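You operate a simulated robot arm through the tools that you are given. There is no shell and no other tool. Be economical: measure what you need, move in short steps, check, and stop when the job is done.

The job below is to be done with a simulated robot arm. You get a single attempt, and the scene is never put back.

TASK
Clamp the yellow-ended reel in the red clamp, the green-ended in the blue.
Fine: brake on, counter to nought.

It is judged by the outcome, as a careful person would: the job done as asked, and still so three seconds after it is handed in. It fails if anything else is knocked over, pushed out of place, dropped, spilled or broken.

THE ROBOT
A 6-joint arm with a two-finger parallel gripper, fixed in place. Base frame: the origin is at the foot of the arm, x ahead of it, y to its left, z up; the work surface is at about z = 800. Lengths are in mm, angles in degrees, forces in N, time in s.
With the tool pointing down near the work surface it reaches from about 340 to 820 mm from the base axis. Its first joint turns from -166.0 to 166.0 degrees. Payload 3.91 kg.
The TCP is the grasp point between the finger pads, 30 mm short of the fingertips. In the tool frame z runs along the fingers and y along their closing line. Largest opening 110 mm; finger width 20, thickness 10; the body of the gripper, 48 by 112 mm, starts 55 mm behind the TCP.
Orientation is that of the tool frame in the base frame, as a unit quaternion [x, y, z, w]. With the fingers straight down and closing along the base's y, the tool's x points along the base's -x, its y along +y and its z along -z.

THE INTERFACE
- The arm moves only by the tool servo_tool. Its argument "plan" is a list of rows, each a list of 3 entries, a list of its own where there are three numbers: the shift along the tool's x, y, z in mm, then the turn, a rotation vector about the tool's x, y, z in degrees, then the gripper command, from -1 (shut) to 1 (fully open), values between in proportion. In form: [[[dx, dy, dz], [ax, ay, az], hand], ...]. A call has 1 to 8 rows; each row is the pose to reach, as a shift and turn from the pose commanded when the call began, along the tool's axes at that moment. A row lasts 0.2 s, in which the tool goes at most 50 mm and 8.6 degrees; a call with a longer step from one row to the next is refused whole, and so is a gripper value outside its range. A pose out of reach is approached as far as the arm can. The call stops where the force on the tool passes 90 N (or 10 N more than at its start, if that is more) or the arm is blocked; 0.2 s more then pass. The fingers move at their own pace (about 45 mm/s each) and stop on an object; they squeeze with about 24 N. The grip force told is the motor's: it shows also when the fingers shut on nothing. Time passes only in rows, and 0.2 s behind the last, so rows that repeat a pose let the fingers close. The reply holds the time, the measured pose of the TCP, the force on the tool along the base axes, the opening and the grip force, in the units named above and with some noise, with the torque about the TCP (base axes, N m) and any sound that the robot's microphone picked up.
- Cameras (640 x 400 px; columns grow to the right, rows downward): "scene" is fixed at [50.1, 647.5, 1446.2]; the picture's right is [-0.88, -0.48, 0.00], its down [-0.19, 0.34, -0.92] and it looks along [0.44, -0.81, -0.39] (base axes); focal length 366 px, centre (320, 200). "wrist" rides on the gripper at [77, 7, -114] in the tool frame; the picture's right is [-0.09, 1.00, 0.00], its down [-0.80, -0.07, -0.59] and it looks along [-0.59, -0.05, 0.80] (tool axes); focal length 270 px, centre (320, 200). There is no depth. A picture from a camera that has moved, and an enlarged one, comes with that camera's place and axes in the base frame and with its lens.
- get_image(camera): a new picture of that camera. No time passes.
- lift_body(by): slides the trunk up (or, below 0, down) by that many mm; the arm rides with it, the base frame stays. It gives what a move gives, with no picture.
- inspect(camera, box): a new picture of the part [left, top, right, bottom] of that camera's present view, enlarged. No time passes.
- finish_job(): hands the job in; it is judged then, once.

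Go step by step. Nothing tells you positions but the pictures and the camera data: compare them with the known pose of the tool, close in by small moves and look again before you grip or let go. The budget is 120 turns and 68 pictures, counting those below and the enlarged ones. Unless the task says otherwise, let go and move clear before handing in, and close with one line.

The tools are called after "Call:" as a command line: name --argument value ..., lists and objects as JSON in quotes. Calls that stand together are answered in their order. servo_tool: Moves the arm, as the interface text tells. Its arguments: {"type":"object","properties":{"plan":{"type":"array"}},"required":["plan"]} The other tools are called the same way: lift_body (by) slides the trunk up or down; get_image (camera) takes a picture; inspect (camera, box) takes an enlarged picture of a part of a camera's view; finish_job () hands the job in.

At the start:

```text
time: 0.0
tool_pos: [291.7, -467.5, 1248.5]
tcp_rot: [0.0, 1.0, 0.0, 0.0]
force: [-0.1, 0.6, -0.1]
torque: [0.0, 0.0, 0.0]
width: 110.1
finger_force: 0.1
trunk travel left (down, up): [-575.0, 35.0]
```

scene: 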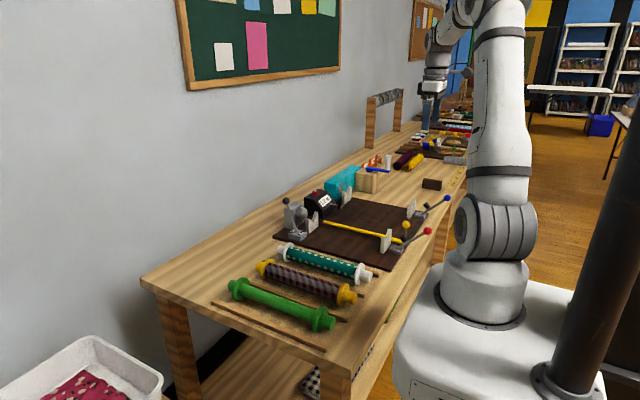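
wrist: 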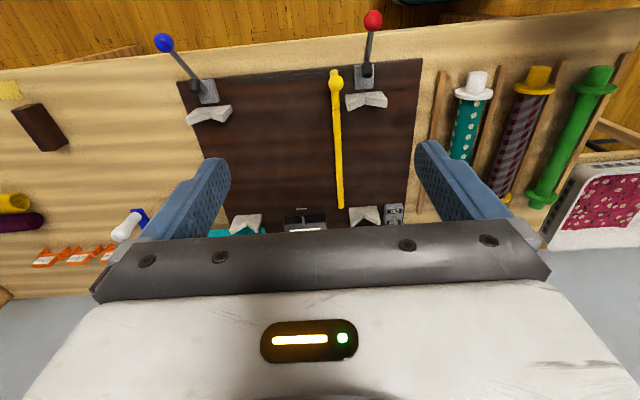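

I see a workbench with a dark board carrying two clamps (red and blue levers), a yellow rod with a counter and brake at its end, and three reels in racks. I'll look closer at each before moving.

Call:
inspect --camera "scene" --box '[200, 160, 460, 340]'

Call:
inspect --camera "wrist" --box '[140, 0, 440, 240]'

Call:
inspect --camera "scene" --box '[270, 170, 370, 250]'

```text
2.22 times, centred on (330, 250) of scene
camera zoom: at [50.1, 647.5, 1446.2], right [-0.88, -0.48, 0.0], down [-0.19, 0.34, -0.92], along [0.44, -0.81, -0.39], focal length 813 px, centre (298, 89)
```

zoom: 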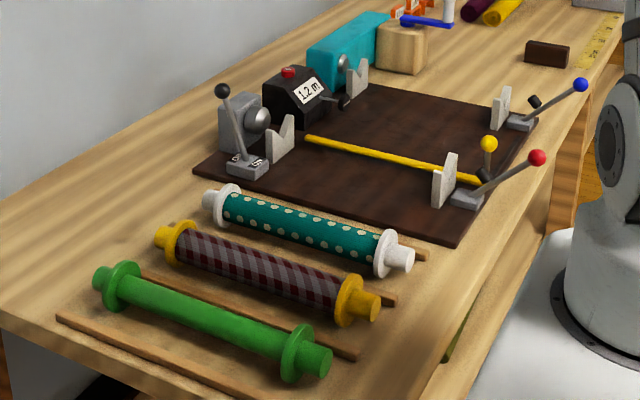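

```text
1.67 times, centred on (290, 120) of wrist
camera zoom: at [214.5, -461.6, 1362.2], right [0.09, 1.0, 0.0], down [0.8, -0.07, 0.59], along [0.59, -0.05, -0.8], focal length 450 px, centre (370, 333)
```

zoom: 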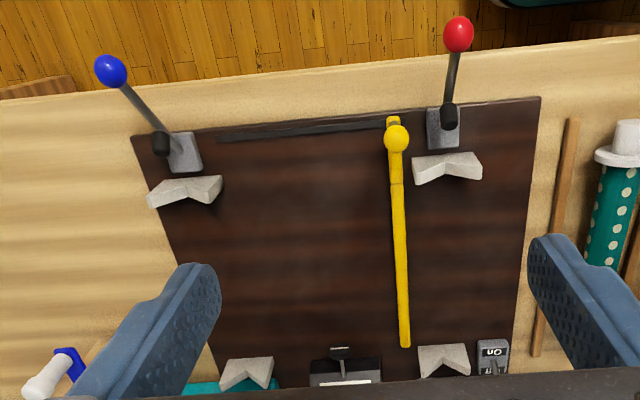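

```text
5.00 times, centred on (320, 210) of scene
camera zoom: at [50.1, 647.5, 1446.2], right [-0.88, -0.48, 0.0], down [-0.19, 0.34, -0.92], along [0.44, -0.81, -0.39], focal length 1830 px, centre (320, 150)
```

zoom: 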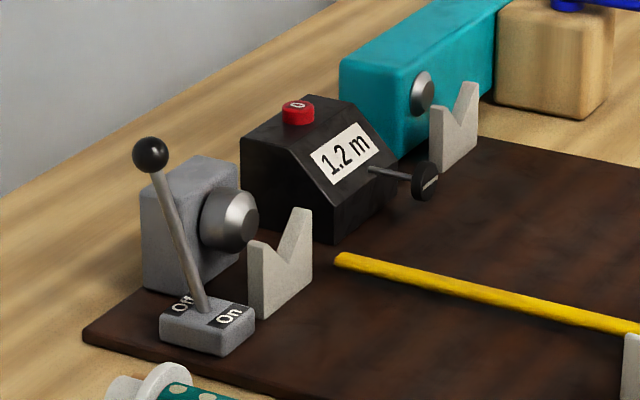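

Everything lines up along x: reels at y ≈ -183 (white), -73 (yellow), 36 (green); red axis y ≈ -390, blue axis y ≈ -680. I move the hand over towards the yellow reel for a closer look.

Call:
servo_tool --plan '[[[-6, 48, 0], [0, 0, 0], 0.3], [[-12, 96, 0], [0, 0, 0], 0.3], [[-18, 144, 0], [0, 0, 0], 0.3], [[-24, 192, 0], [0, 0, 0], 0.3], [[-30, 240, 0], [0, 0, 0], 0.3], [[-36, 288, 0], [0, 0, 0], 0.3], [[-42, 336, 0], [0, 0, 0], 0.3], [[-48, 384, 0], [0, 0, 0], 0.3]]'

Call:
get_image --camera "wrist"

```text
time: 1.8
tool_pos: [338.8, -84.4, 1249.1]
tcp_rot: [0.001, 1.0, 0.0, 0.001]
force: [-0.1, -0.4, -1.0]
torque: [0.0, -0.02, 0.01]
width: 71.4
finger_force: 0.1
trunk travel left (down, up): [-575.0, 35.0]
```

```text
62 pictures are left
camera wrist: at [263.3, -77.3, 1363.9], right [0.09, 1.0, 0.0], down [0.8, -0.07, 0.59], along [0.59, -0.05, -0.8], focal length 270 px, centre (320, 200)
```

wrist: 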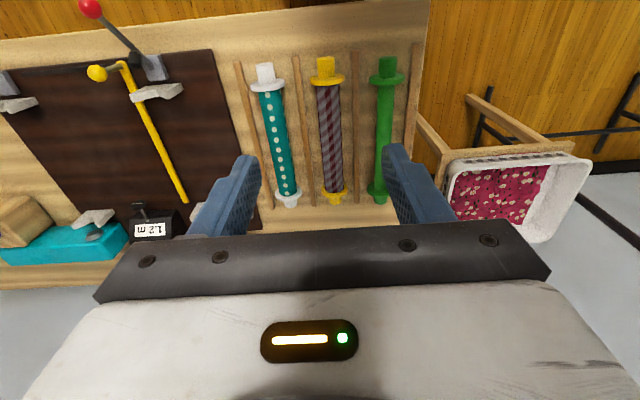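

The reels are now right below the camera view. I enlarge them to measure.

Call:
inspect --camera "wrist" --box '[230, 40, 430, 220]'

Call:
inspect --camera "scene" --box '[360, 190, 460, 260]'

Call:
inspect --camera "scene" --box '[210, 230, 390, 350]'

```text
2.22 times, centred on (330, 130) of wrist
camera zoom: at [263.3, -77.3, 1363.9], right [0.09, 1.0, 0.0], down [0.8, -0.07, 0.59], along [0.59, -0.05, -0.8], focal length 601 px, centre (298, 356)
```

zoom: 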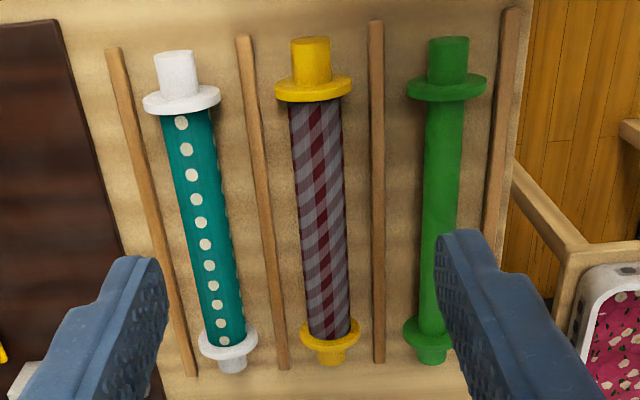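

```text
5.71 times, centred on (410, 225) of scene
camera zoom: at [50.1, 647.5, 1446.2], right [-0.88, -0.48, 0.0], down [-0.19, 0.34, -0.92], along [0.44, -0.81, -0.39], focal length 2091 px, centre (-194, 57)
```

zoom: 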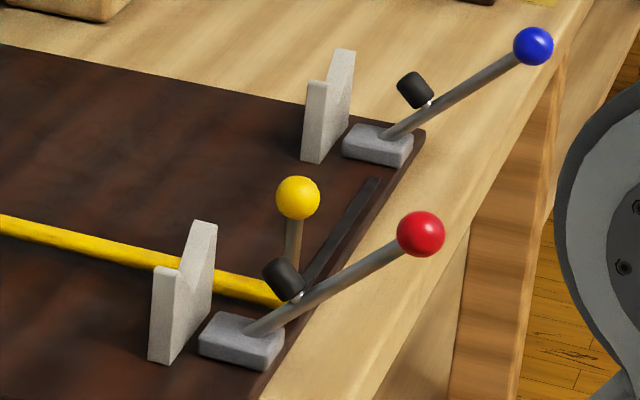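

```text
3.33 times, centred on (300, 290) of scene
camera zoom: at [50.1, 647.5, 1446.2], right [-0.88, -0.48, 0.0], down [-0.19, 0.34, -0.92], along [0.44, -0.81, -0.39], focal length 1220 px, centre (387, -100)
```

zoom: 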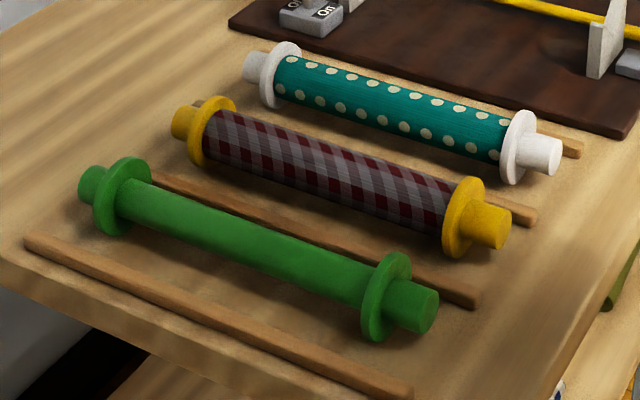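

Flanges are about 64 mm across (axis z ≈ 832), the yellow core is about 46 mm and the green about 33 mm. I move above the yellow reel's middle and look again.

Call:
servo_tool --plan '[[[-24, 1, 35], [0, 0, 0], 0.3], [[-48, 3, 70], [0, 0, 0], 0.3], [[-72, 5, 106], [0, 0, 0], 0.3], [[-96, 7, 141], [0, 0, 0], 0.3], [[-120, 8, 177], [0, 0, 0], 0.3], [[-144, 9, 212], [0, 0, 0], 0.3], [[-165, 9.5, 248], [0, 0, 0], 0.3]]'

Call:
get_image --camera "wrist"

Call:
get_image --camera "scene"

```text
time: 3.4
tool_pos: [505.0, -76.7, 1002.1]
tcp_rot: [0.0, 1.0, -0.001, 0.0]
force: [-0.1, 0.2, 0.1]
torque: [-0.01, -0.01, -0.01]
width: 71.3
finger_force: 0.1
trunk travel left (down, up): [-575.0, 35.0]
```

```text
58 pictures are left
camera wrist: at [428.0, -69.3, 1115.5], right [0.09, 1.0, 0.0], down [0.8, -0.07, 0.59], along [0.59, -0.05, -0.8], focal length 270 px, centre (320, 200)
```

wrist: 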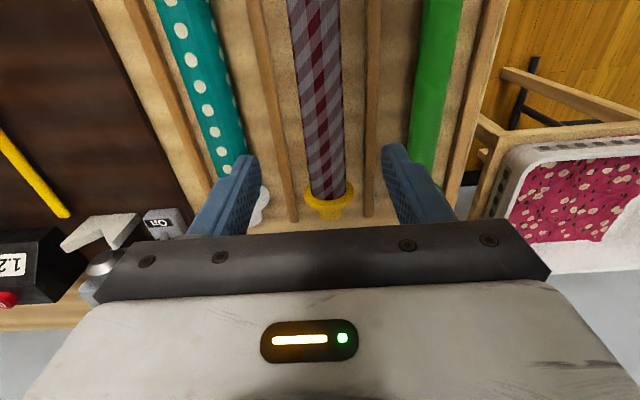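

```text
57 pictures are left
```

scene: 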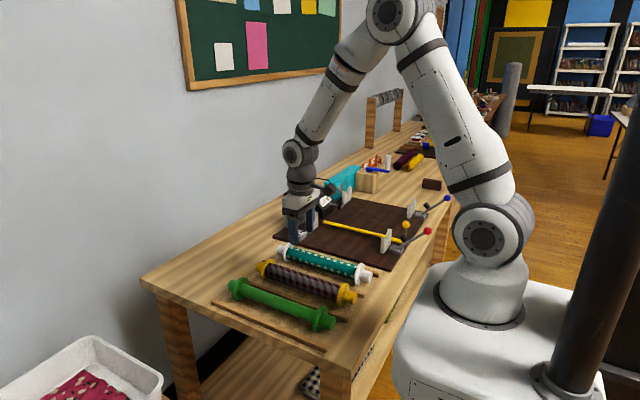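

The yellow reel runs along y ≈ -74 with core between x ≈ 386 and 618, so its middle is ≈ 502. I go straight down around it, fingers 71 mm open.

Call:
servo_tool --plan '[[[1, 0, 40], [0, 0, 0], 0.3], [[2, 0, 80], [0, 0, 0], 0.3], [[2, 0, 115], [0, 0, 0], 0.3], [[2, 0, 140], [0, 0, 0], 0.3], [[2, 0, 150], [0, 0, 0], 0.3], [[2, 0, 157], [0, 0, 0], 0.3], [[2, 0, 157], [0, 0, 0], 0.3]]'

Call:
get_image --camera "wrist"

```text
time: 5.0
tool_pos: [501.6, -75.9, 842.3]
tcp_rot: [0.0, 1.0, 0.0, 0.0]
force: [0.2, -0.3, -0.4]
torque: [0.05, -0.05, -0.04]
width: 71.7
finger_force: 0.0
trunk travel left (down, up): [-575.0, 35.0]
```

```text
56 pictures are left
camera wrist: at [425.7, -68.8, 956.7], right [0.09, 1.0, 0.0], down [0.8, -0.07, 0.59], along [0.59, -0.05, -0.8], focal length 270 px, centre (320, 200)
```

wrist: 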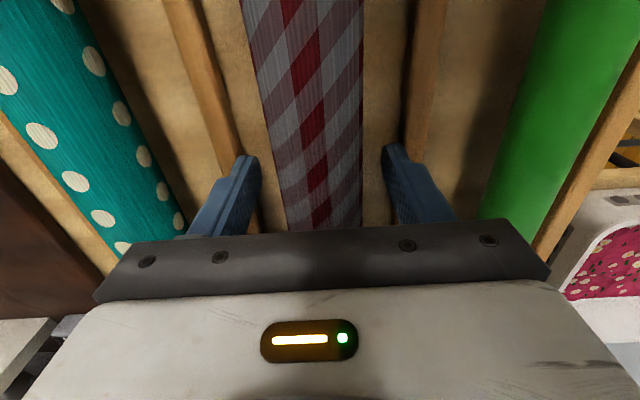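

The fingers straddle the core evenly. I close them and then lift slightly.

Call:
servo_tool --plan '[[[0, 0, 0], [0, 0, 0], -1], [[0, 0, 0], [0, 0, 0], -1], [[0, 0, 0], [0, 0, 0], -1], [[0, 0, 0], [0, 0, 0], -1], [[0, 0, -10], [0, 0, 0], -1], [[0, 0, -30], [0, 0, 0], -1], [[0, 0, -60], [0, 0, 0], -1], [[0, 0, -60], [0, 0, 0], -1]]'

Call:
get_image --camera "scene"

```text
time: 6.8
tool_pos: [501.3, -72.9, 903.2]
tcp_rot: [0.0, 1.0, 0.0, 0.0]
force: [-0.3, 0.4, -2.4]
torque: [0.03, 0.01, 0.0]
width: 44.5
finger_force: 24.2
trunk travel left (down, up): [-575.0, 35.0]
```

```text
55 pictures are left
```

scene: 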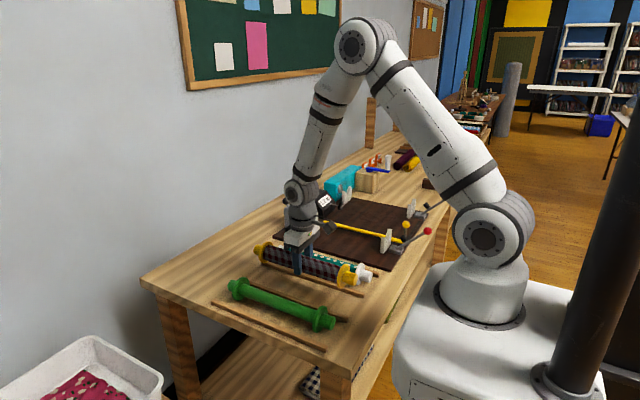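

The reel is held level (about 2.4 N). I raise it well above the brake lever and carry it over the red clamp.

Call:
servo_tool --plan '[[[0, 0, -48], [0, 0, 0], -1], [[0, 0, -96], [0, 0, 0], -1], [[0, -10, -142], [0, 0, 0], -1], [[0, -58, -147], [0, 0, 0], -1], [[0, -106, -147], [0, 0, 0], -1], [[0, -154, -147], [0, 0, 0], -1], [[0, -202, -147], [0, 0, 0], -1], [[0, -250, -147], [0, 0, 0], -1]]'

Call:
servo_tool --plan '[[[0, -33, 0], [0, 0, 0], -1], [[0, -66, 0], [0, 0, 0], -1], [[0, -66, 0], [0, 0, 0], -1]]'

Call:
get_image --camera "wrist"

Call:
inspect --camera "scene" --box '[260, 150, 460, 290]'

```text
time: 8.6
tool_pos: [499.1, -325.0, 1049.8]
tcp_rot: [0.0, 1.0, 0.001, 0.0]
force: [-0.4, -0.1, -1.8]
torque: [-0.02, 0.0, 0.01]
width: 44.5
finger_force: 24.2
trunk travel left (down, up): [-575.0, 35.0]
```

```text
time: 9.4
tool_pos: [499.5, -389.9, 1050.2]
tcp_rot: [0.0, 1.0, 0.0, 0.0]
force: [0.0, 0.2, -1.7]
torque: [0.02, -0.04, 0.0]
width: 44.4
finger_force: 23.8
trunk travel left (down, up): [-575.0, 35.0]
```

```text
54 pictures are left
camera wrist: at [424.1, -383.4, 1164.9], right [0.09, 1.0, 0.0], down [0.8, -0.07, 0.59], along [0.59, -0.05, -0.8], focal length 270 px, centre (320, 200)
```

wrist: 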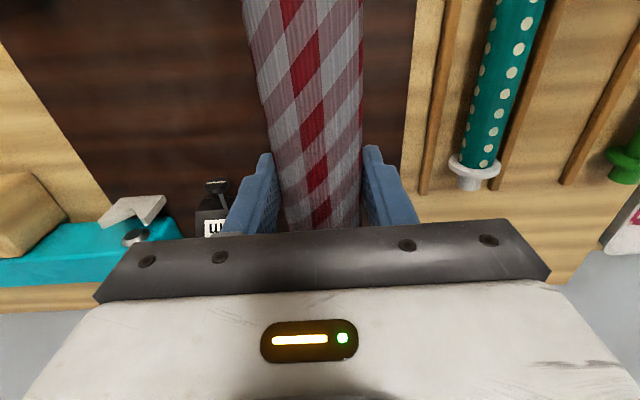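

```text
2.86 times, centred on (360, 220) of scene
camera zoom: at [50.1, 647.5, 1446.2], right [-0.88, -0.48, 0.0], down [-0.19, 0.34, -0.92], along [0.44, -0.81, -0.39], focal length 1046 px, centre (206, 143)
```

zoom: 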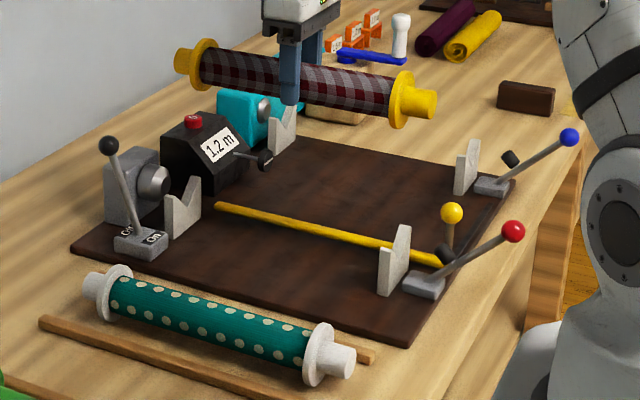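

The reel hangs over the red station. I zoom in on both V-blocks to get their position and height.

Call:
inspect --camera "scene" --box '[378, 220, 428, 260]'

Call:
inspect --camera "scene" --box '[284, 190, 344, 240]'

Call:
inspect --camera "scene" --box '[300, 155, 400, 205]'

```text
10.00 times, centred on (403, 240) of scene
camera zoom: at [50.1, 647.5, 1446.2], right [-0.88, -0.48, 0.0], down [-0.19, 0.34, -0.92], along [0.44, -0.81, -0.39], focal length 3659 px, centre (-510, -200)
```

zoom: 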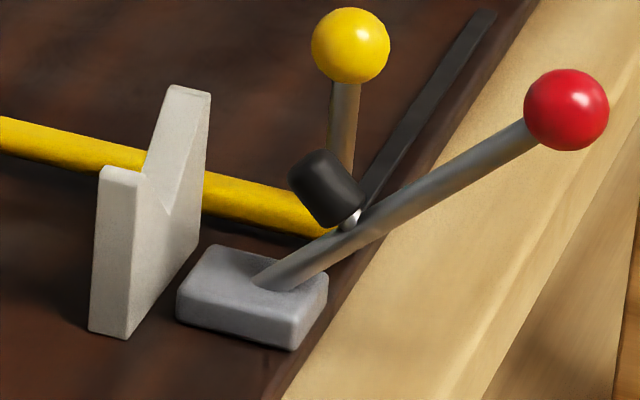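

```text
8.00 times, centred on (314, 215) of scene
camera zoom: at [50.1, 647.5, 1446.2], right [-0.88, -0.48, 0.0], down [-0.19, 0.34, -0.92], along [0.44, -0.81, -0.39], focal length 2927 px, centre (368, 80)
```

zoom: 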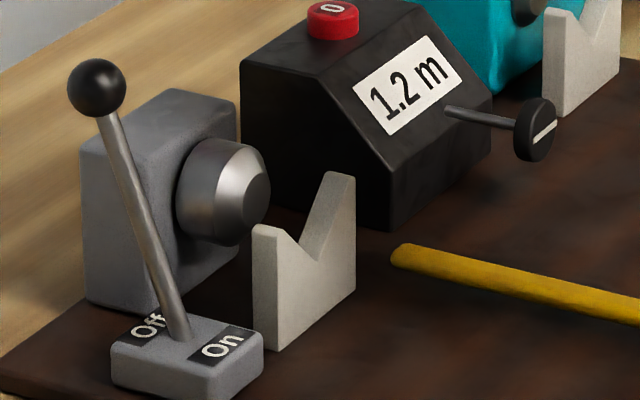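

```text
6.40 times, centred on (350, 180) of scene
camera zoom: at [50.1, 647.5, 1446.2], right [-0.88, -0.48, 0.0], down [-0.19, 0.34, -0.92], along [0.44, -0.81, -0.39], focal length 2342 px, centre (128, 328)
```

zoom: 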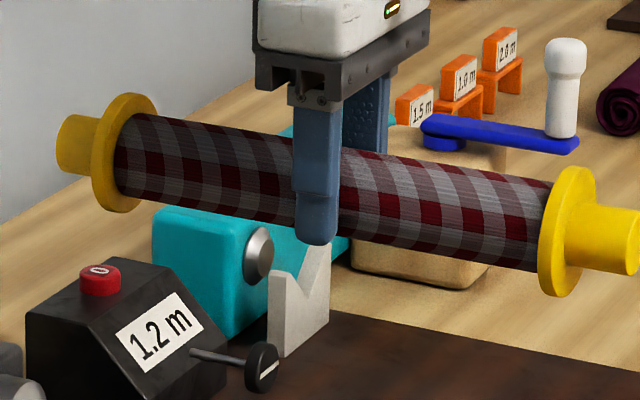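

I need the V-blocks' place more exactly, and the wrist camera is best for that. I move back between the two stations, where both near V-blocks show beside the held reel.

Call:
servo_tool --plan '[[[25, -36, 0], [0, 0, 0], -1], [[50, -72, 0], [0, 0, 0], -1], [[75, -108, 0], [0, 0, 0], -1], [[100, -145, 0], [0, 0, 0], -1], [[100, -145, 0], [0, 0, 0], -1]]'

Call:
get_image --camera "wrist"

```text
time: 10.6
tool_pos: [401.7, -537.9, 1049.3]
tcp_rot: [0.0, 1.0, 0.0, 0.0]
force: [0.2, -0.7, -2.2]
torque: [0.0, 0.01, 0.01]
width: 44.6
finger_force: 23.7
trunk travel left (down, up): [-575.0, 35.0]
```

```text
49 pictures are left
camera wrist: at [324.7, -531.2, 1164.1], right [0.09, 1.0, 0.0], down [0.8, -0.07, 0.59], along [0.59, -0.05, -0.8], focal length 270 px, centre (320, 200)
```

wrist: 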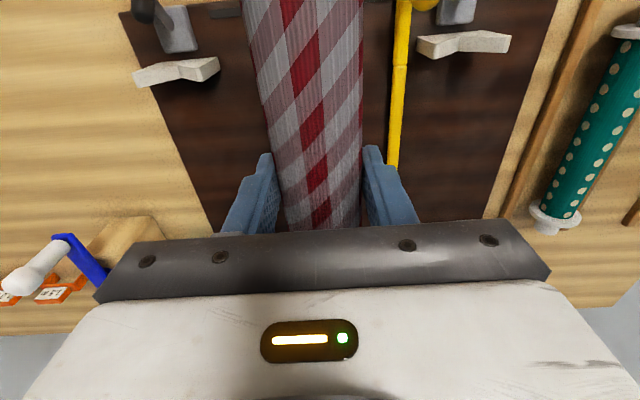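

Call:
inspect --camera "wrist" --box '[390, 0, 530, 80]'

Call:
inspect --camera "wrist" --box '[110, 10, 250, 90]'

```text
4.57 times, centred on (460, 40) of wrist
camera zoom: at [324.7, -531.2, 1164.1], right [0.09, 1.0, 0.0], down [0.8, -0.07, 0.59], along [0.59, -0.05, -0.8], focal length 1236 px, centre (-320, 931)
```

zoom: 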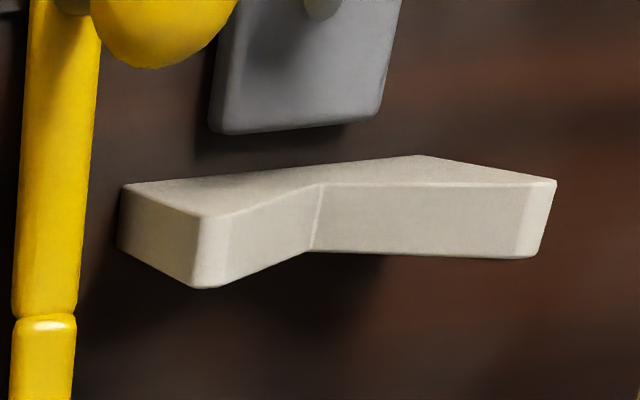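

```text
4.57 times, centred on (180, 50) of wrist
camera zoom: at [324.7, -531.2, 1164.1], right [0.09, 1.0, 0.0], down [0.8, -0.07, 0.59], along [0.59, -0.05, -0.8], focal length 1236 px, centre (960, 886)
```

zoom: 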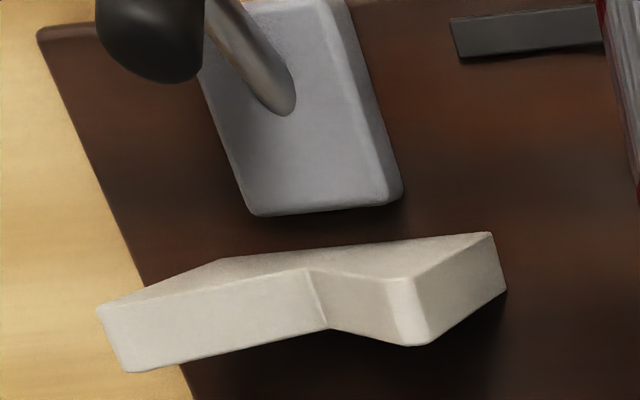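

The red V-blocks come out at y ≈ -391, near one x 365–379, far one from x ≈ 648, tops z ≈ 874, notch 848, so the reel axis will sit at z ≈ 870. The reel fits with its flanges between them when the hand is at x ≈ 515.

Call:
servo_tool --plan '[[[-28, 36, 0], [0, 0, 0], -1], [[-56, 72, 0], [0, 0, 0], -1], [[-85, 108, 0], [0, 0, 0], -1], [[-113, 145, 0], [0, 0, 0], -1], [[-113, 145, 40], [0, 0, 0], -1], [[-113, 145, 80], [0, 0, 0], -1], [[-113, 145, 115], [0, 0, 0], -1], [[-113, 145, 115], [0, 0, 0], -1]]'

Call:
inspect --camera "scene" --box '[270, 160, 440, 270]'

```text
time: 12.4
tool_pos: [513.8, -389.6, 935.2]
tcp_rot: [0.0, 1.0, 0.001, 0.0]
force: [0.4, -0.4, -2.0]
torque: [-0.02, -0.01, 0.0]
width: 44.7
finger_force: 23.9
trunk travel left (down, up): [-575.0, 35.0]
```

```text
3.64 times, centred on (355, 215) of scene
camera zoom: at [50.1, 647.5, 1446.2], right [-0.88, -0.48, 0.0], down [-0.19, 0.34, -0.92], along [0.44, -0.81, -0.39], focal length 1331 px, centre (193, 146)
```

zoom: 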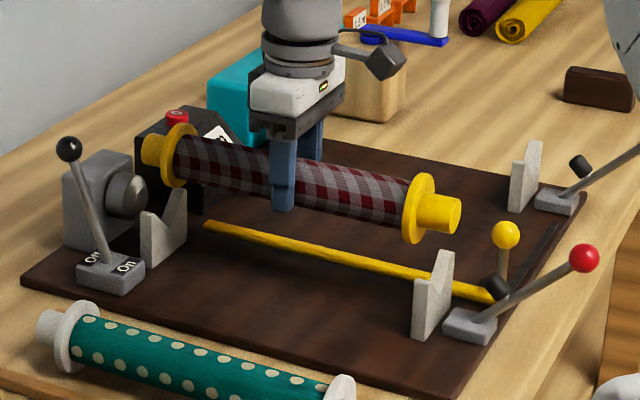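

The alignment looks right in the scene view. I lower further to just above seating.

Call:
servo_tool --plan '[[[0, 0, 20], [0, 0, 0], -1], [[0, 0, 35], [0, 0, 0], -1], [[0, 0, 45], [0, 0, 0], -1], [[0, 0, 45], [0, 0, 0], -1]]'

Call:
inspect --camera "scene" --box '[280, 180, 360, 240]'

Call:
inspect --camera "scene" --box '[360, 200, 440, 260]'

```text
time: 13.4
tool_pos: [513.5, -390.0, 889.8]
tcp_rot: [0.001, 1.0, 0.0, 0.0]
force: [-0.8, -0.6, -2.6]
torque: [-0.02, -0.02, 0.0]
width: 44.4
finger_force: 24.0
trunk travel left (down, up): [-575.0, 35.0]
```

```text
6.67 times, centred on (320, 210) of scene
camera zoom: at [50.1, 647.5, 1446.2], right [-0.88, -0.48, 0.0], down [-0.19, 0.34, -0.92], along [0.44, -0.81, -0.39], focal length 2440 px, centre (320, 133)
```

zoom: 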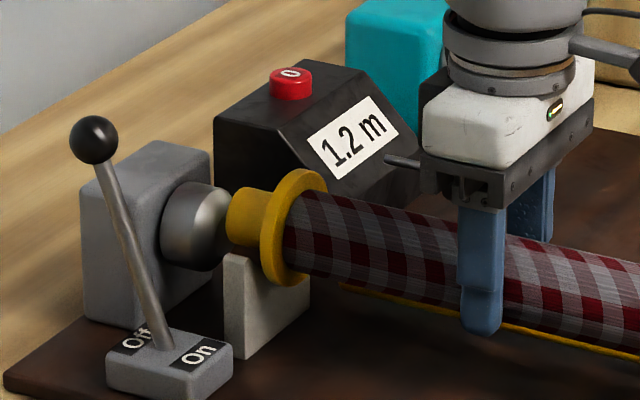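

```text
6.67 times, centred on (400, 230) of scene
camera zoom: at [50.1, 647.5, 1446.2], right [-0.88, -0.48, 0.0], down [-0.19, 0.34, -0.92], along [0.44, -0.81, -0.39], focal length 2440 px, centre (-213, 0)
```

zoom: 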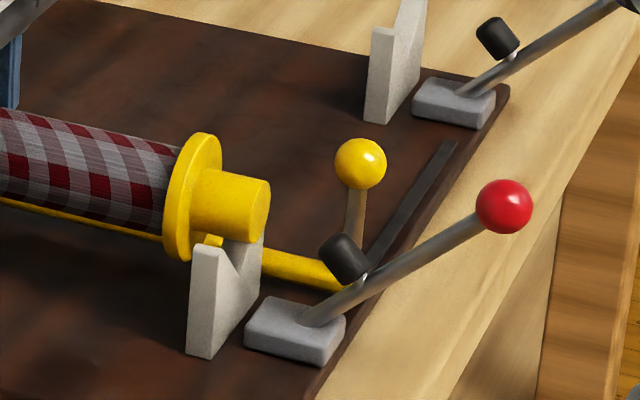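

Both flanges sit between the V-blocks and the stubs are over the notches. I lower the last 10 mm gently.

Call:
servo_tool --plan '[[[0, 0, 4], [0, 0, 0], -1], [[0, 0, 7], [0, 0, 0], -1], [[0, 0, 9], [0, 0, 0], -1], [[0, 0, 9], [0, 0, 0], -1]]'

```text
time: 14.4
tool_pos: [514.7, -390.6, 880.6]
tcp_rot: [0.0, 1.0, 0.0, 0.0]
force: [0.1, 0.1, -2.0]
torque: [0.01, 0.01, 0.02]
width: 44.5
finger_force: 24.3
trunk travel left (down, up): [-575.0, 35.0]
```

Call:
servo_tool --plan '[[[0, 0, 2], [0, 0, 0], -1], [[0, 0, 3], [0, 0, 0], -1], [[0, 0, 3], [0, 0, 0], -1]]'

Call:
inspect --camera "scene" --box '[360, 200, 440, 260]'

```text
time: 15.2
tool_pos: [515.1, -390.2, 878.4]
tcp_rot: [0.001, 1.0, 0.0, 0.0]
force: [0.4, 0.0, -1.6]
torque: [0.01, 0.02, 0.0]
width: 44.8
finger_force: 24.3
trunk travel left (down, up): [-575.0, 35.0]
```

```text
6.67 times, centred on (400, 230) of scene
camera zoom: at [50.1, 647.5, 1446.2], right [-0.88, -0.48, 0.0], down [-0.19, 0.34, -0.92], along [0.44, -0.81, -0.39], focal length 2440 px, centre (-213, 0)
```

zoom: 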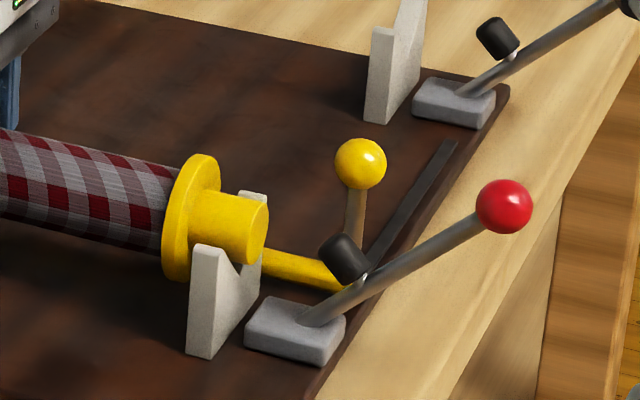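

Nearly seated; still carrying the weight. I go down in 1 mm steps watching the force.

Call:
servo_tool --plan '[[[0, 0, 1], [0, 0, 0], -1], [[0, 0, 2], [0, 0, 0], -1], [[0, 0, 2], [0, 0, 0], -1]]'

Call:
servo_tool --plan '[[[0, 0, 1], [0, 0, 0], -1], [[0, 0, 2], [0, 0, 0], -1], [[0, 0, 2], [0, 0, 0], -1]]'

```text
time: 16.0
tool_pos: [514.7, -390.5, 875.7]
tcp_rot: [0.0, 1.0, 0.001, 0.0]
force: [-0.3, -0.2, -2.1]
torque: [0.05, -0.04, 0.03]
width: 44.1
finger_force: 24.4
trunk travel left (down, up): [-575.0, 35.0]
```

```text
time: 16.8
tool_pos: [515.2, -390.4, 874.6]
tcp_rot: [0.0, 1.0, -0.001, 0.0]
force: [1.4, 5.2, 6.7]
torque: [0.02, 0.02, -0.01]
width: 44.5
finger_force: 23.7
trunk travel left (down, up): [-575.0, 35.0]
```

Contact: the reel is resting in the V-blocks. I open the fingers modestly and back straight up.

Call:
servo_tool --plan '[[[0, 0, -1], [0, 0, 0], 0.0], [[0, 0, -1], [0, 0, 0], 0.2], [[0, 0, -1], [0, 0, 0], 0.2], [[0, 0, -20], [0, 0, 0], 0.2], [[0, 0, -60], [0, 0, 0], 0.2], [[0, 0, -110], [0, 0, 0], 0.2], [[0, 0, -150], [0, 0, 0], 0.2]]'

Call:
inspect --camera "scene" --box '[270, 170, 450, 290]'

```text
time: 18.4
tool_pos: [517.1, -391.4, 1023.2]
tcp_rot: [0.0, 1.0, 0.0, 0.0]
force: [0.6, 0.1, 0.6]
torque: [0.01, -0.02, 0.01]
width: 66.0
finger_force: 0.1
trunk travel left (down, up): [-575.0, 35.0]
```

```text
3.33 times, centred on (360, 230) of scene
camera zoom: at [50.1, 647.5, 1446.2], right [-0.88, -0.48, 0.0], down [-0.19, 0.34, -0.92], along [0.44, -0.81, -0.39], focal length 1220 px, centre (187, 100)
```

zoom: 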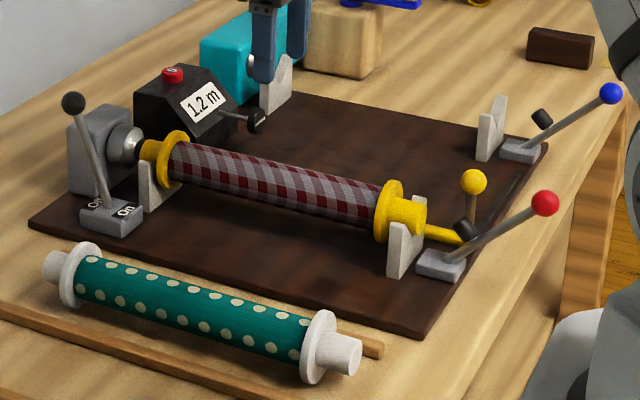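

The yellow reel lies in the red V-blocks. Next I clamp it: I go above the red lever's ball (about x 240, y -391, z 915).

Call:
servo_tool --plan '[[[45, 0, -10], [0, 0, 0], 0.2], [[90, 0, -20], [0, 0, 0], 0.2], [[135, 0, -20], [0, 0, 0], 0.2], [[180, 0, -20], [0, 0, 0], 0.2], [[225, 0, -20], [0, 0, 0], 0.2], [[270, 0, -20], [0, 0, 0], 0.2], [[270, 0, -20], [0, 0, 0], 0.2]]'

Call:
get_image --camera "wrist"

```text
time: 20.0
tool_pos: [242.4, -392.3, 1043.0]
tcp_rot: [0.0, 1.0, 0.0, 0.0]
force: [0.6, -0.7, -0.4]
torque: [-0.02, 0.0, 0.04]
width: 65.9
finger_force: 0.0
trunk travel left (down, up): [-575.0, 35.0]
```

```text
41 pictures are left
camera wrist: at [166.2, -386.5, 1157.3], right [0.09, 1.0, 0.0], down [0.8, -0.07, 0.59], along [0.59, -0.05, -0.8], focal length 270 px, centre (320, 200)
```

wrist: 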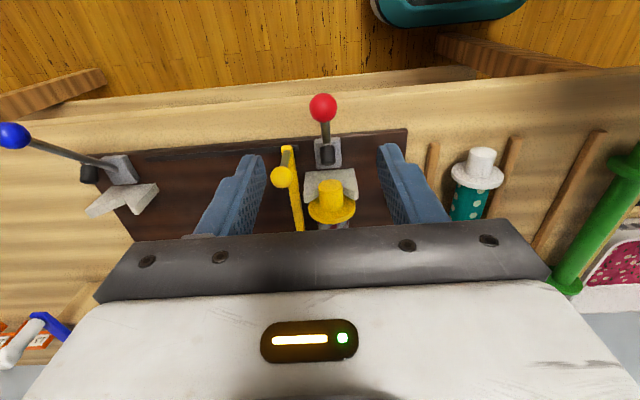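

The ball sits just below the tool, about 24 mm in diameter. I lower around it and close gently.

Call:
servo_tool --plan '[[[1, 0, 45], [0, 0, 0], 0.0], [[2, 0, 90], [0, 0, 0], 0.0], [[2, 0, 115], [0, 0, 0], 0.0], [[2, 0, 125], [0, 0, 0], 0.0], [[2, 0, 127], [0, 0, 0], 0.0]]'

Call:
get_image --camera "wrist"

Call:
inspect --camera "scene" --box '[380, 180, 480, 260]'

```text
time: 21.2
tool_pos: [240.6, -389.8, 916.7]
tcp_rot: [0.0, 1.0, 0.0, 0.001]
force: [0.1, -0.5, 0.0]
torque: [0.02, 0.02, 0.0]
width: 55.0
finger_force: 0.1
trunk travel left (down, up): [-575.0, 35.0]
```

```text
40 pictures are left
camera wrist: at [165.8, -384.3, 1030.8], right [0.09, 1.0, 0.0], down [0.8, -0.07, 0.59], along [0.59, -0.05, -0.8], focal length 270 px, centre (320, 200)
```

wrist: 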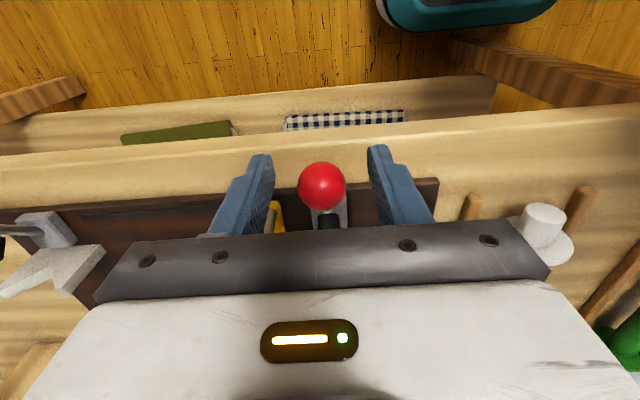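

```text
5.00 times, centred on (430, 220) of scene
camera zoom: at [50.1, 647.5, 1446.2], right [-0.88, -0.48, 0.0], down [-0.19, 0.34, -0.92], along [0.44, -0.81, -0.39], focal length 1830 px, centre (-230, 100)
```

zoom: 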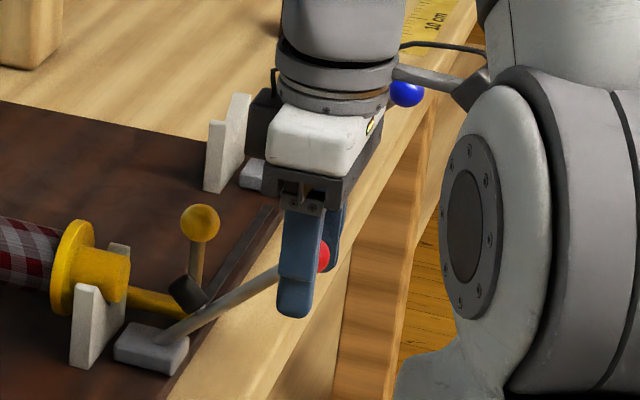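

The ball is centred between the fingers. I grip it and swing the lever up along its arc about the pivot (≈ x 330, z 822).

Call:
servo_tool --plan '[[[0, 0, 0], [0, 0, 0], -1], [[0, 0, 0], [0, 0, 0], -1], [[0, 0, 0], [0, 0, 0], -1], [[-13.3, 0, -12], [0, 0, 0], -1], [[-28.3, 0, -22.1], [0, 0, 0], -1], [[-44.4, 0, -29.9], [0, 0, 0], -1], [[-44.4, 0, -29.9], [0, 0, 0], -1]]'

Call:
inspect --camera "scene" --box '[360, 180, 460, 260]'

```text
time: 22.8
tool_pos: [286.2, -390.4, 945.5]
tcp_rot: [0.0, 1.0, 0.0, 0.001]
force: [-9.8, 10.3, 0.6]
torque: [0.21, 1.14, 0.0]
width: 25.1
finger_force: 45.6
trunk travel left (down, up): [-575.0, 35.0]
```

```text
5.00 times, centred on (410, 220) of scene
camera zoom: at [50.1, 647.5, 1446.2], right [-0.88, -0.48, 0.0], down [-0.19, 0.34, -0.92], along [0.44, -0.81, -0.39], focal length 1830 px, centre (-130, 100)
```

zoom: 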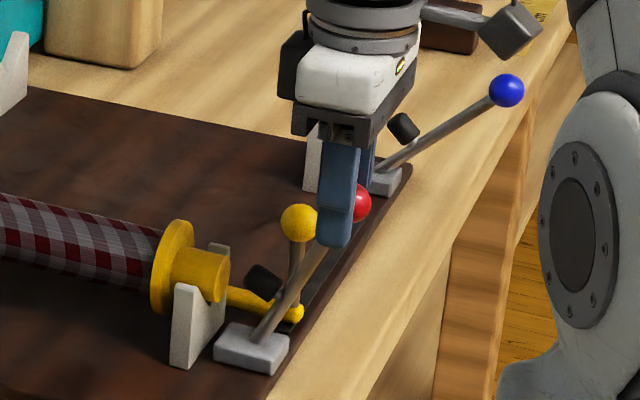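

The lever follows. I continue the arc toward upright.

Call:
servo_tool --plan '[[[-8.5, 1, -3.2], [0, 0, 0], -1], [[-17.1, 1, -5.6], [0, 0, 0], -1], [[-26, 1, -7.5], [0, 0, 0], -1], [[-34.8, 1, -8.8], [0, 0, 0], -1], [[-34.8, 1, -8.8], [0, 0, 0], -1]]'

Call:
inspect --camera "scene" --box '[360, 180, 460, 260]'

```text
time: 24.0
tool_pos: [324.4, -389.1, 955.9]
tcp_rot: [0.001, 1.0, -0.001, 0.001]
force: [-9.6, -2.4, 8.4]
torque: [-0.07, 1.16, -0.01]
width: 25.6
finger_force: 45.2
trunk travel left (down, up): [-575.0, 35.0]
```

```text
5.00 times, centred on (410, 220) of scene
camera zoom: at [50.1, 647.5, 1446.2], right [-0.88, -0.48, 0.0], down [-0.19, 0.34, -0.92], along [0.44, -0.81, -0.39], focal length 1830 px, centre (-130, 100)
```

zoom: 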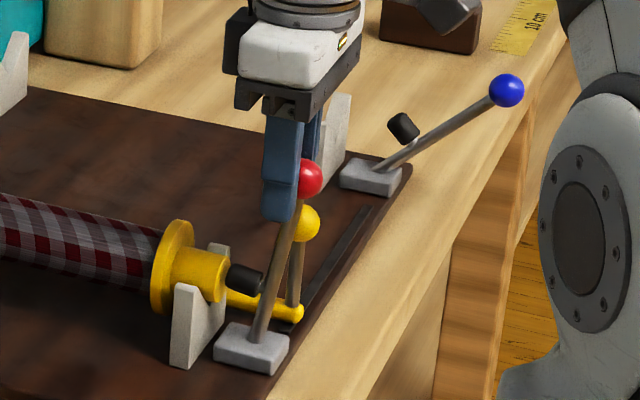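

The pad is about to meet the stub. I keep pushing in small steps until it seats.

Call:
servo_tool --plan '[[[-5, 0, -0.5], [0, 0, 0], -1], [[-10, 0, -0.7], [0, 0, 0], -1], [[-14, 0, -0.7], [0, 0, 0], -1], [[-14, 0, -0.7], [0, 0, 0], -1]]'

Call:
inspect --camera "scene" --box '[360, 190, 440, 260]'

```text
time: 25.0
tool_pos: [336.6, -389.1, 956.7]
tcp_rot: [0.0, 1.0, 0.0, 0.0]
force: [-9.5, -4.3, 6.5]
torque: [0.0, 1.25, 0.06]
width: 25.3
finger_force: 45.1
trunk travel left (down, up): [-575.0, 35.0]
```

```text
5.71 times, centred on (400, 225) of scene
camera zoom: at [50.1, 647.5, 1446.2], right [-0.88, -0.48, 0.0], down [-0.19, 0.34, -0.92], along [0.44, -0.81, -0.39], focal length 2091 px, centre (-137, 57)
```

zoom: 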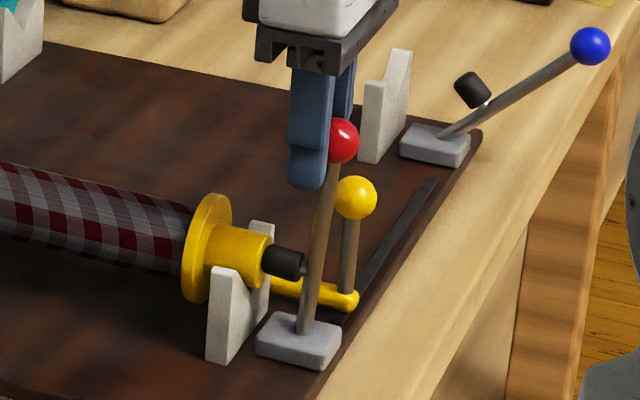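

Pad and stub meet now. I go on a little past upright, watching for the stop or a click.

Call:
servo_tool --plan '[[[-4, 0, 0.3], [0, 0, 0], -1], [[-8, 0, 0.6], [0, 0, 0], -1], [[-12, 0, 1.2], [0, 0, 0], -1], [[-12, 0, 1.2], [0, 0, 0], -1]]'

Call:
inspect --camera "scene" --box '[360, 190, 440, 260]'

Call:
inspect --camera "scene" --box '[280, 180, 360, 240]'

```text
time: 26.0
tool_pos: [350.0, -388.4, 955.2]
tcp_rot: [0.0, 1.0, 0.0, 0.0]
force: [0.4, -0.2, -0.2]
torque: [0.01, 0.02, -0.02]
width: 0.3
finger_force: 37.2
trunk travel left (down, up): [-575.0, 35.0]
```

```text
5.71 times, centred on (400, 225) of scene
camera zoom: at [50.1, 647.5, 1446.2], right [-0.88, -0.48, 0.0], down [-0.19, 0.34, -0.92], along [0.44, -0.81, -0.39], focal length 2091 px, centre (-137, 57)
```

zoom: 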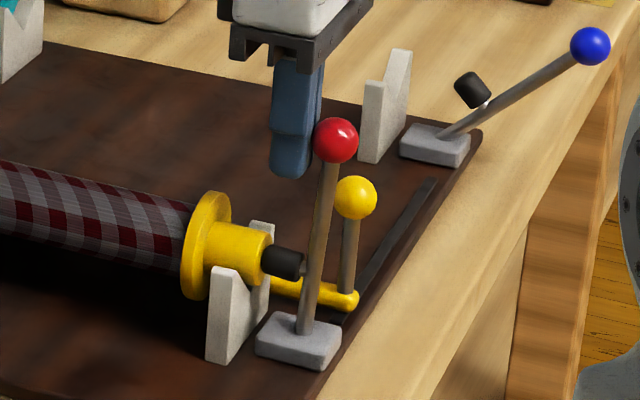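

```text
6.67 times, centred on (320, 210) of scene
camera zoom: at [50.1, 647.5, 1446.2], right [-0.88, -0.48, 0.0], down [-0.19, 0.34, -0.92], along [0.44, -0.81, -0.39], focal length 2440 px, centre (320, 133)
```

zoom: 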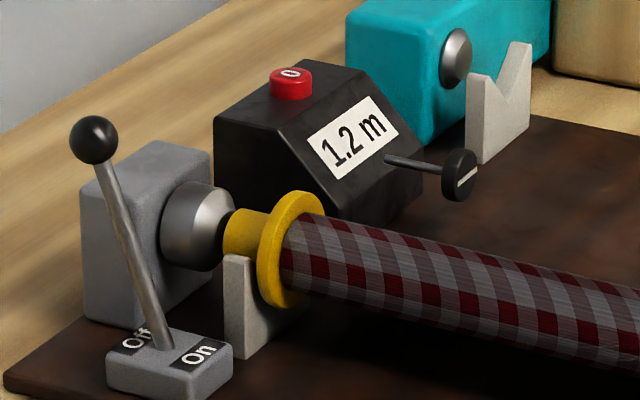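

The lever met a stop and the fingers slid off the ball; the reel has been pushed up to the far cone. I go round behind the ball with closed fingers and press to make sure it is fully home.

Call:
servo_tool --plan '[[[0, 0, -40], [0, 0, 0], -1], [[0, 0, -65], [0, 0, 0], -1], [[35, 0, -65], [0, 0, 0], -1], [[65, 0, -65], [0, 0, 0], -1], [[65, 0, -35], [0, 0, 0], -1], [[65, 0, -5], [0, 0, 0], -1], [[65, 0, -5], [0, 0, 0], -1]]'

Call:
servo_tool --plan '[[[-15, 0, 0], [0, 0, 0], -1], [[-25, 0, 0], [0, 0, 0], -1], [[-32, 0, 0], [0, 0, 0], -1], [[-36, 0, 0], [0, 0, 0], -1], [[-36, 0, 0], [0, 0, 0], -1]]'

Call:
inspect --camera "scene" --box '[360, 190, 440, 260]'

```text
time: 27.6
tool_pos: [282.8, -388.9, 961.4]
tcp_rot: [0.0, 1.0, 0.0, -0.001]
force: [-0.5, 0.9, 0.6]
torque: [-0.02, -0.01, 0.02]
width: 0.0
finger_force: 37.6
trunk travel left (down, up): [-575.0, 35.0]
```

```text
time: 28.8
tool_pos: [305.8, -390.1, 961.2]
tcp_rot: [0.002, 1.0, 0.004, 0.0]
force: [-82.2, -6.9, -0.6]
torque: [-0.08, 0.92, -0.14]
width: 0.1
finger_force: 38.1
trunk travel left (down, up): [-575.0, 35.0]
```

```text
5.71 times, centred on (400, 225) of scene
camera zoom: at [50.1, 647.5, 1446.2], right [-0.88, -0.48, 0.0], down [-0.19, 0.34, -0.92], along [0.44, -0.81, -0.39], focal length 2091 px, centre (-137, 57)
```

zoom: 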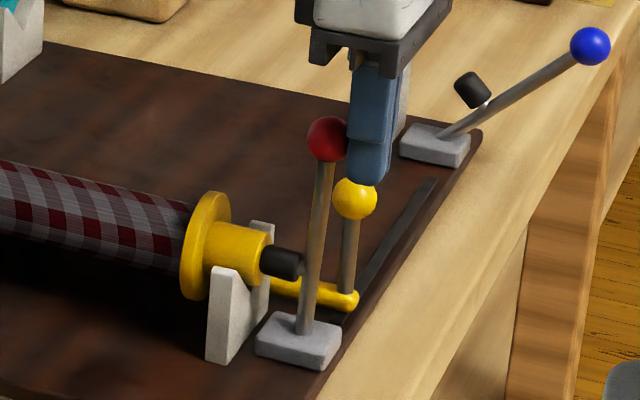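

It is hard against its stop (82 N), so the red clamp is closed. I back off and rise.

Call:
servo_tool --plan '[[[20, 0, 0], [0, 0, 0], -1], [[35, 0, -10], [0, 0, 0], -1], [[35, 0, -55], [0, 0, 0], -1], [[35, 0, -90], [0, 0, 0], -1], [[35, 0, -90], [0, 0, 0], -1]]'

Call:
inspect --camera "scene" --box '[270, 170, 450, 290]'

```text
time: 30.0
tool_pos: [284.5, -391.4, 1049.6]
tcp_rot: [0.001, 1.0, 0.001, 0.0]
force: [-0.3, 0.8, -0.4]
torque: [0.0, 0.01, 0.01]
width: 0.0
finger_force: 37.0
trunk travel left (down, up): [-575.0, 35.0]
```

```text
3.33 times, centred on (360, 230) of scene
camera zoom: at [50.1, 647.5, 1446.2], right [-0.88, -0.48, 0.0], down [-0.19, 0.34, -0.92], along [0.44, -0.81, -0.39], focal length 1220 px, centre (187, 100)
```

zoom: 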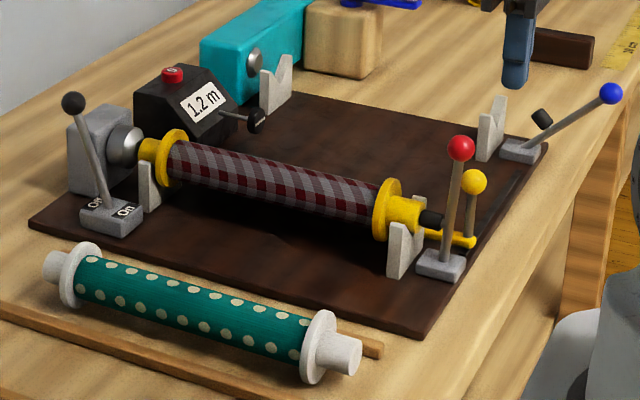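

The yellow reel is clamped in the red clamp. The blue station is at the edge of reach, so I'll take the green reel with the tool tilted 25° about its closing line; I move over while tilting.

Call:
servo_tool --plan '[[[-22, 44, 0], [0, -6, 0], 0.1], [[-44, 88, 0], [0, -12, 0], 0.1], [[-66, 132, 0], [0, -18, 0], 0.1], [[-88, 176, 0], [0, -25, 0], 0.1], [[-110, 220, 0], [0, -25, 0], 0.1], [[-132, 264, 0], [0, -25, 0], 0.1], [[-154, 308, 0], [0, -25, 0], 0.1], [[-176, 352, 0], [0, -25, 0], 0.1]]'

Call:
servo_tool --plan '[[[-5, 24, 20], [0, 0, 0], 0.1], [[-11, 48, 41], [0, 0, 0], 0.1], [[-16.4, 73, 61.7], [0, 0, 0], 0.1], [[-16.4, 73, 61.7], [0, 0, 0], 0.1]]'

Call:
get_image --camera "wrist"

```text
time: 31.8
tool_pos: [461.4, -36.5, 1049.4]
tcp_rot: [-0.001, 0.976, -0.001, 0.216]
force: [-0.6, 0.4, 0.0]
torque: [-0.01, 0.04, -0.01]
width: 60.3
finger_force: 0.0
trunk travel left (down, up): [-575.0, 35.0]
```

```text
time: 32.8
tool_pos: [497.0, 27.4, 1004.4]
tcp_rot: [0.083, 0.975, 0.014, 0.208]
force: [0.3, 0.4, -0.7]
torque: [-0.02, 0.0, -0.01]
width: 60.3
finger_force: 0.0
out of reach, approached as far as the arm can: row 2, 3, 4
trunk travel left (down, up): [-575.0, 35.0]
```

```text
31 pictures are left
camera wrist: at [382.3, 47.6, 1077.5], right [0.23, 0.97, 0.1], down [0.47, -0.2, 0.86], along [0.85, -0.16, -0.5], focal length 270 px, centre (320, 200)
```

wrist: 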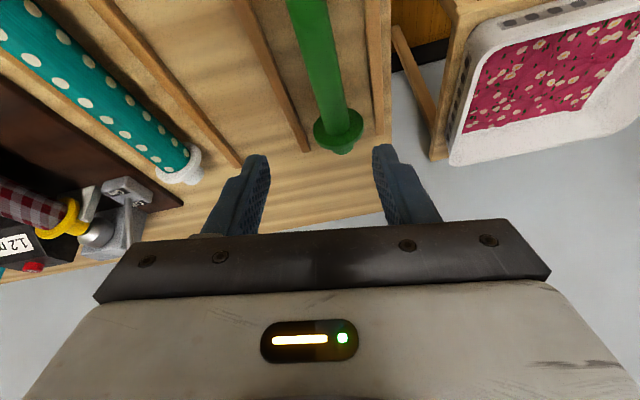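

The arm ran into a limit here with this tilt (the wrist has yawed about 10°). I back off a little and take the tilt out to see whether the upright pose reaches.

Call:
servo_tool --plan '[[[0, 0, 0], [0, 7, 0], 0.1], [[0, 0, 0], [0, 14, 0], 0.1], [[0, 0, 0], [0, 20, 0], 0.1], [[0, 0, 0], [0, 25, 0], 0.1], [[0, 0, 0], [0, 25, 0], 0.1]]'

```text
time: 34.0
tool_pos: [497.7, 28.7, 1004.8]
tcp_rot: [0.001, 1.0, 0.0, -0.002]
force: [0.6, -0.4, -0.1]
torque: [0.0, -0.04, 0.0]
width: 60.3
finger_force: 0.0
out of reach, approached as far as the arm can: row 1, 2, 3
trunk travel left (down, up): [-575.0, 35.0]
```

Upright is fine here, and a better idea follows: I pick the green reel upright and at the blue clamp tilt the hand about the reel's own axis, which gains the same reach. I check my alignment over the green reel.

Call:
servo_tool --plan '[[[-4, 6, 0], [0, 0, 0], 0.1], [[-4, 6, 0], [0, 0, 0], 0.1]]'

Call:
get_image --camera "wrist"

```text
time: 34.6
tool_pos: [502.4, 34.4, 1006.1]
tcp_rot: [0.001, 1.0, 0.0, 0.0]
force: [0.4, 0.7, 0.6]
torque: [-0.01, -0.01, 0.01]
width: 60.6
finger_force: 0.0
trunk travel left (down, up): [-575.0, 35.0]
```

```text
30 pictures are left
camera wrist: at [425.7, 41.6, 1119.9], right [0.09, 1.0, 0.0], down [0.8, -0.07, 0.59], along [0.59, -0.05, -0.8], focal length 270 px, centre (320, 200)
```

wrist: 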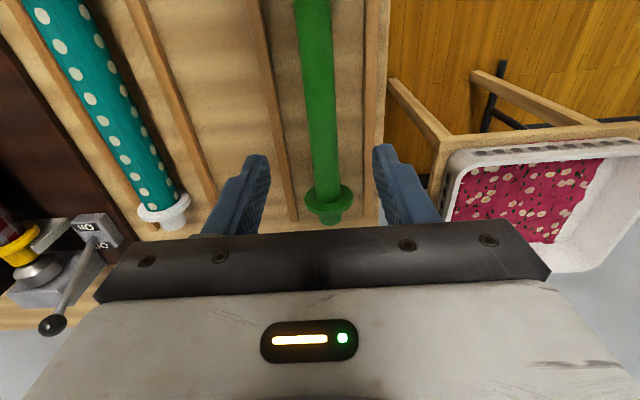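

The green reel is centred between the fingers, as the yellow one was. I descend, check and grip.

Call:
servo_tool --plan '[[[0, 0.5, 40], [0, 0, 0], 0.1], [[0, 0.5, 80], [0, 0, 0], 0.1], [[0, 0.5, 120], [0, 0, 0], 0.1], [[0, 0.5, 145], [0, 0, 0], 0.1], [[0, 0.5, 156], [0, 0, 0], 0.1], [[0, 0.5, 162], [0, 0, 0], 0.1], [[0, 0.5, 162], [0, 0, 0], 0.1]]'

Call:
get_image --camera "wrist"

```text
time: 36.2
tool_pos: [500.1, 34.7, 844.0]
tcp_rot: [0.0, 1.0, 0.0, 0.0]
force: [0.6, 0.1, 0.7]
torque: [0.01, -0.05, -0.04]
width: 60.7
finger_force: 0.0
trunk travel left (down, up): [-575.0, 35.0]
```

```text
29 pictures are left
camera wrist: at [425.0, 41.2, 956.5], right [0.09, 1.0, 0.0], down [0.8, -0.07, 0.59], along [0.59, -0.05, -0.8], focal length 270 px, centre (320, 200)
```

wrist: 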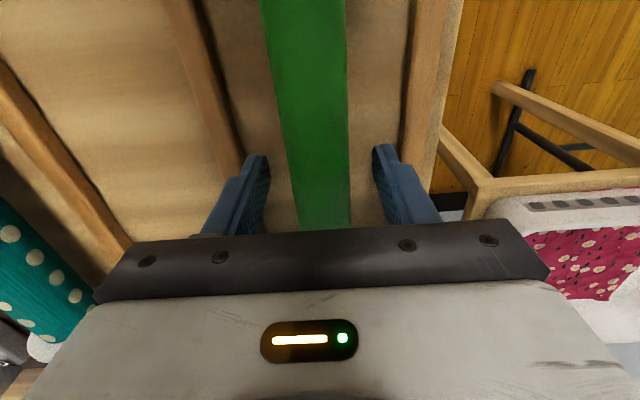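

Call:
servo_tool --plan '[[[0, 0, 0], [0, 0, 0], -1], [[0, 0, 0], [0, 0, 0], -1], [[0, 0, 0], [0, 0, 0], -1], [[0, 0, 0], [0, 0, 0], -1], [[0, 0, -30], [0, 0, 0], -1], [[0, 0, -75], [0, 0, 0], -1], [[0, 0, -120], [0, 0, 0], -1], [[0, 0, -168], [0, 0, 0], -1]]'

Call:
get_image --camera "scene"

```text
time: 38.0
tool_pos: [501.6, 34.5, 1009.7]
tcp_rot: [0.0, 1.0, 0.001, 0.001]
force: [-0.8, 0.4, -2.0]
torque: [-0.02, -0.02, 0.01]
width: 31.3
finger_force: 24.5
trunk travel left (down, up): [-575.0, 35.0]
```

```text
28 pictures are left
```

scene: 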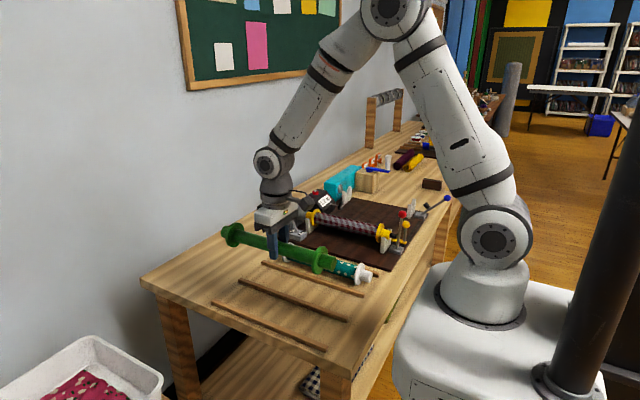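

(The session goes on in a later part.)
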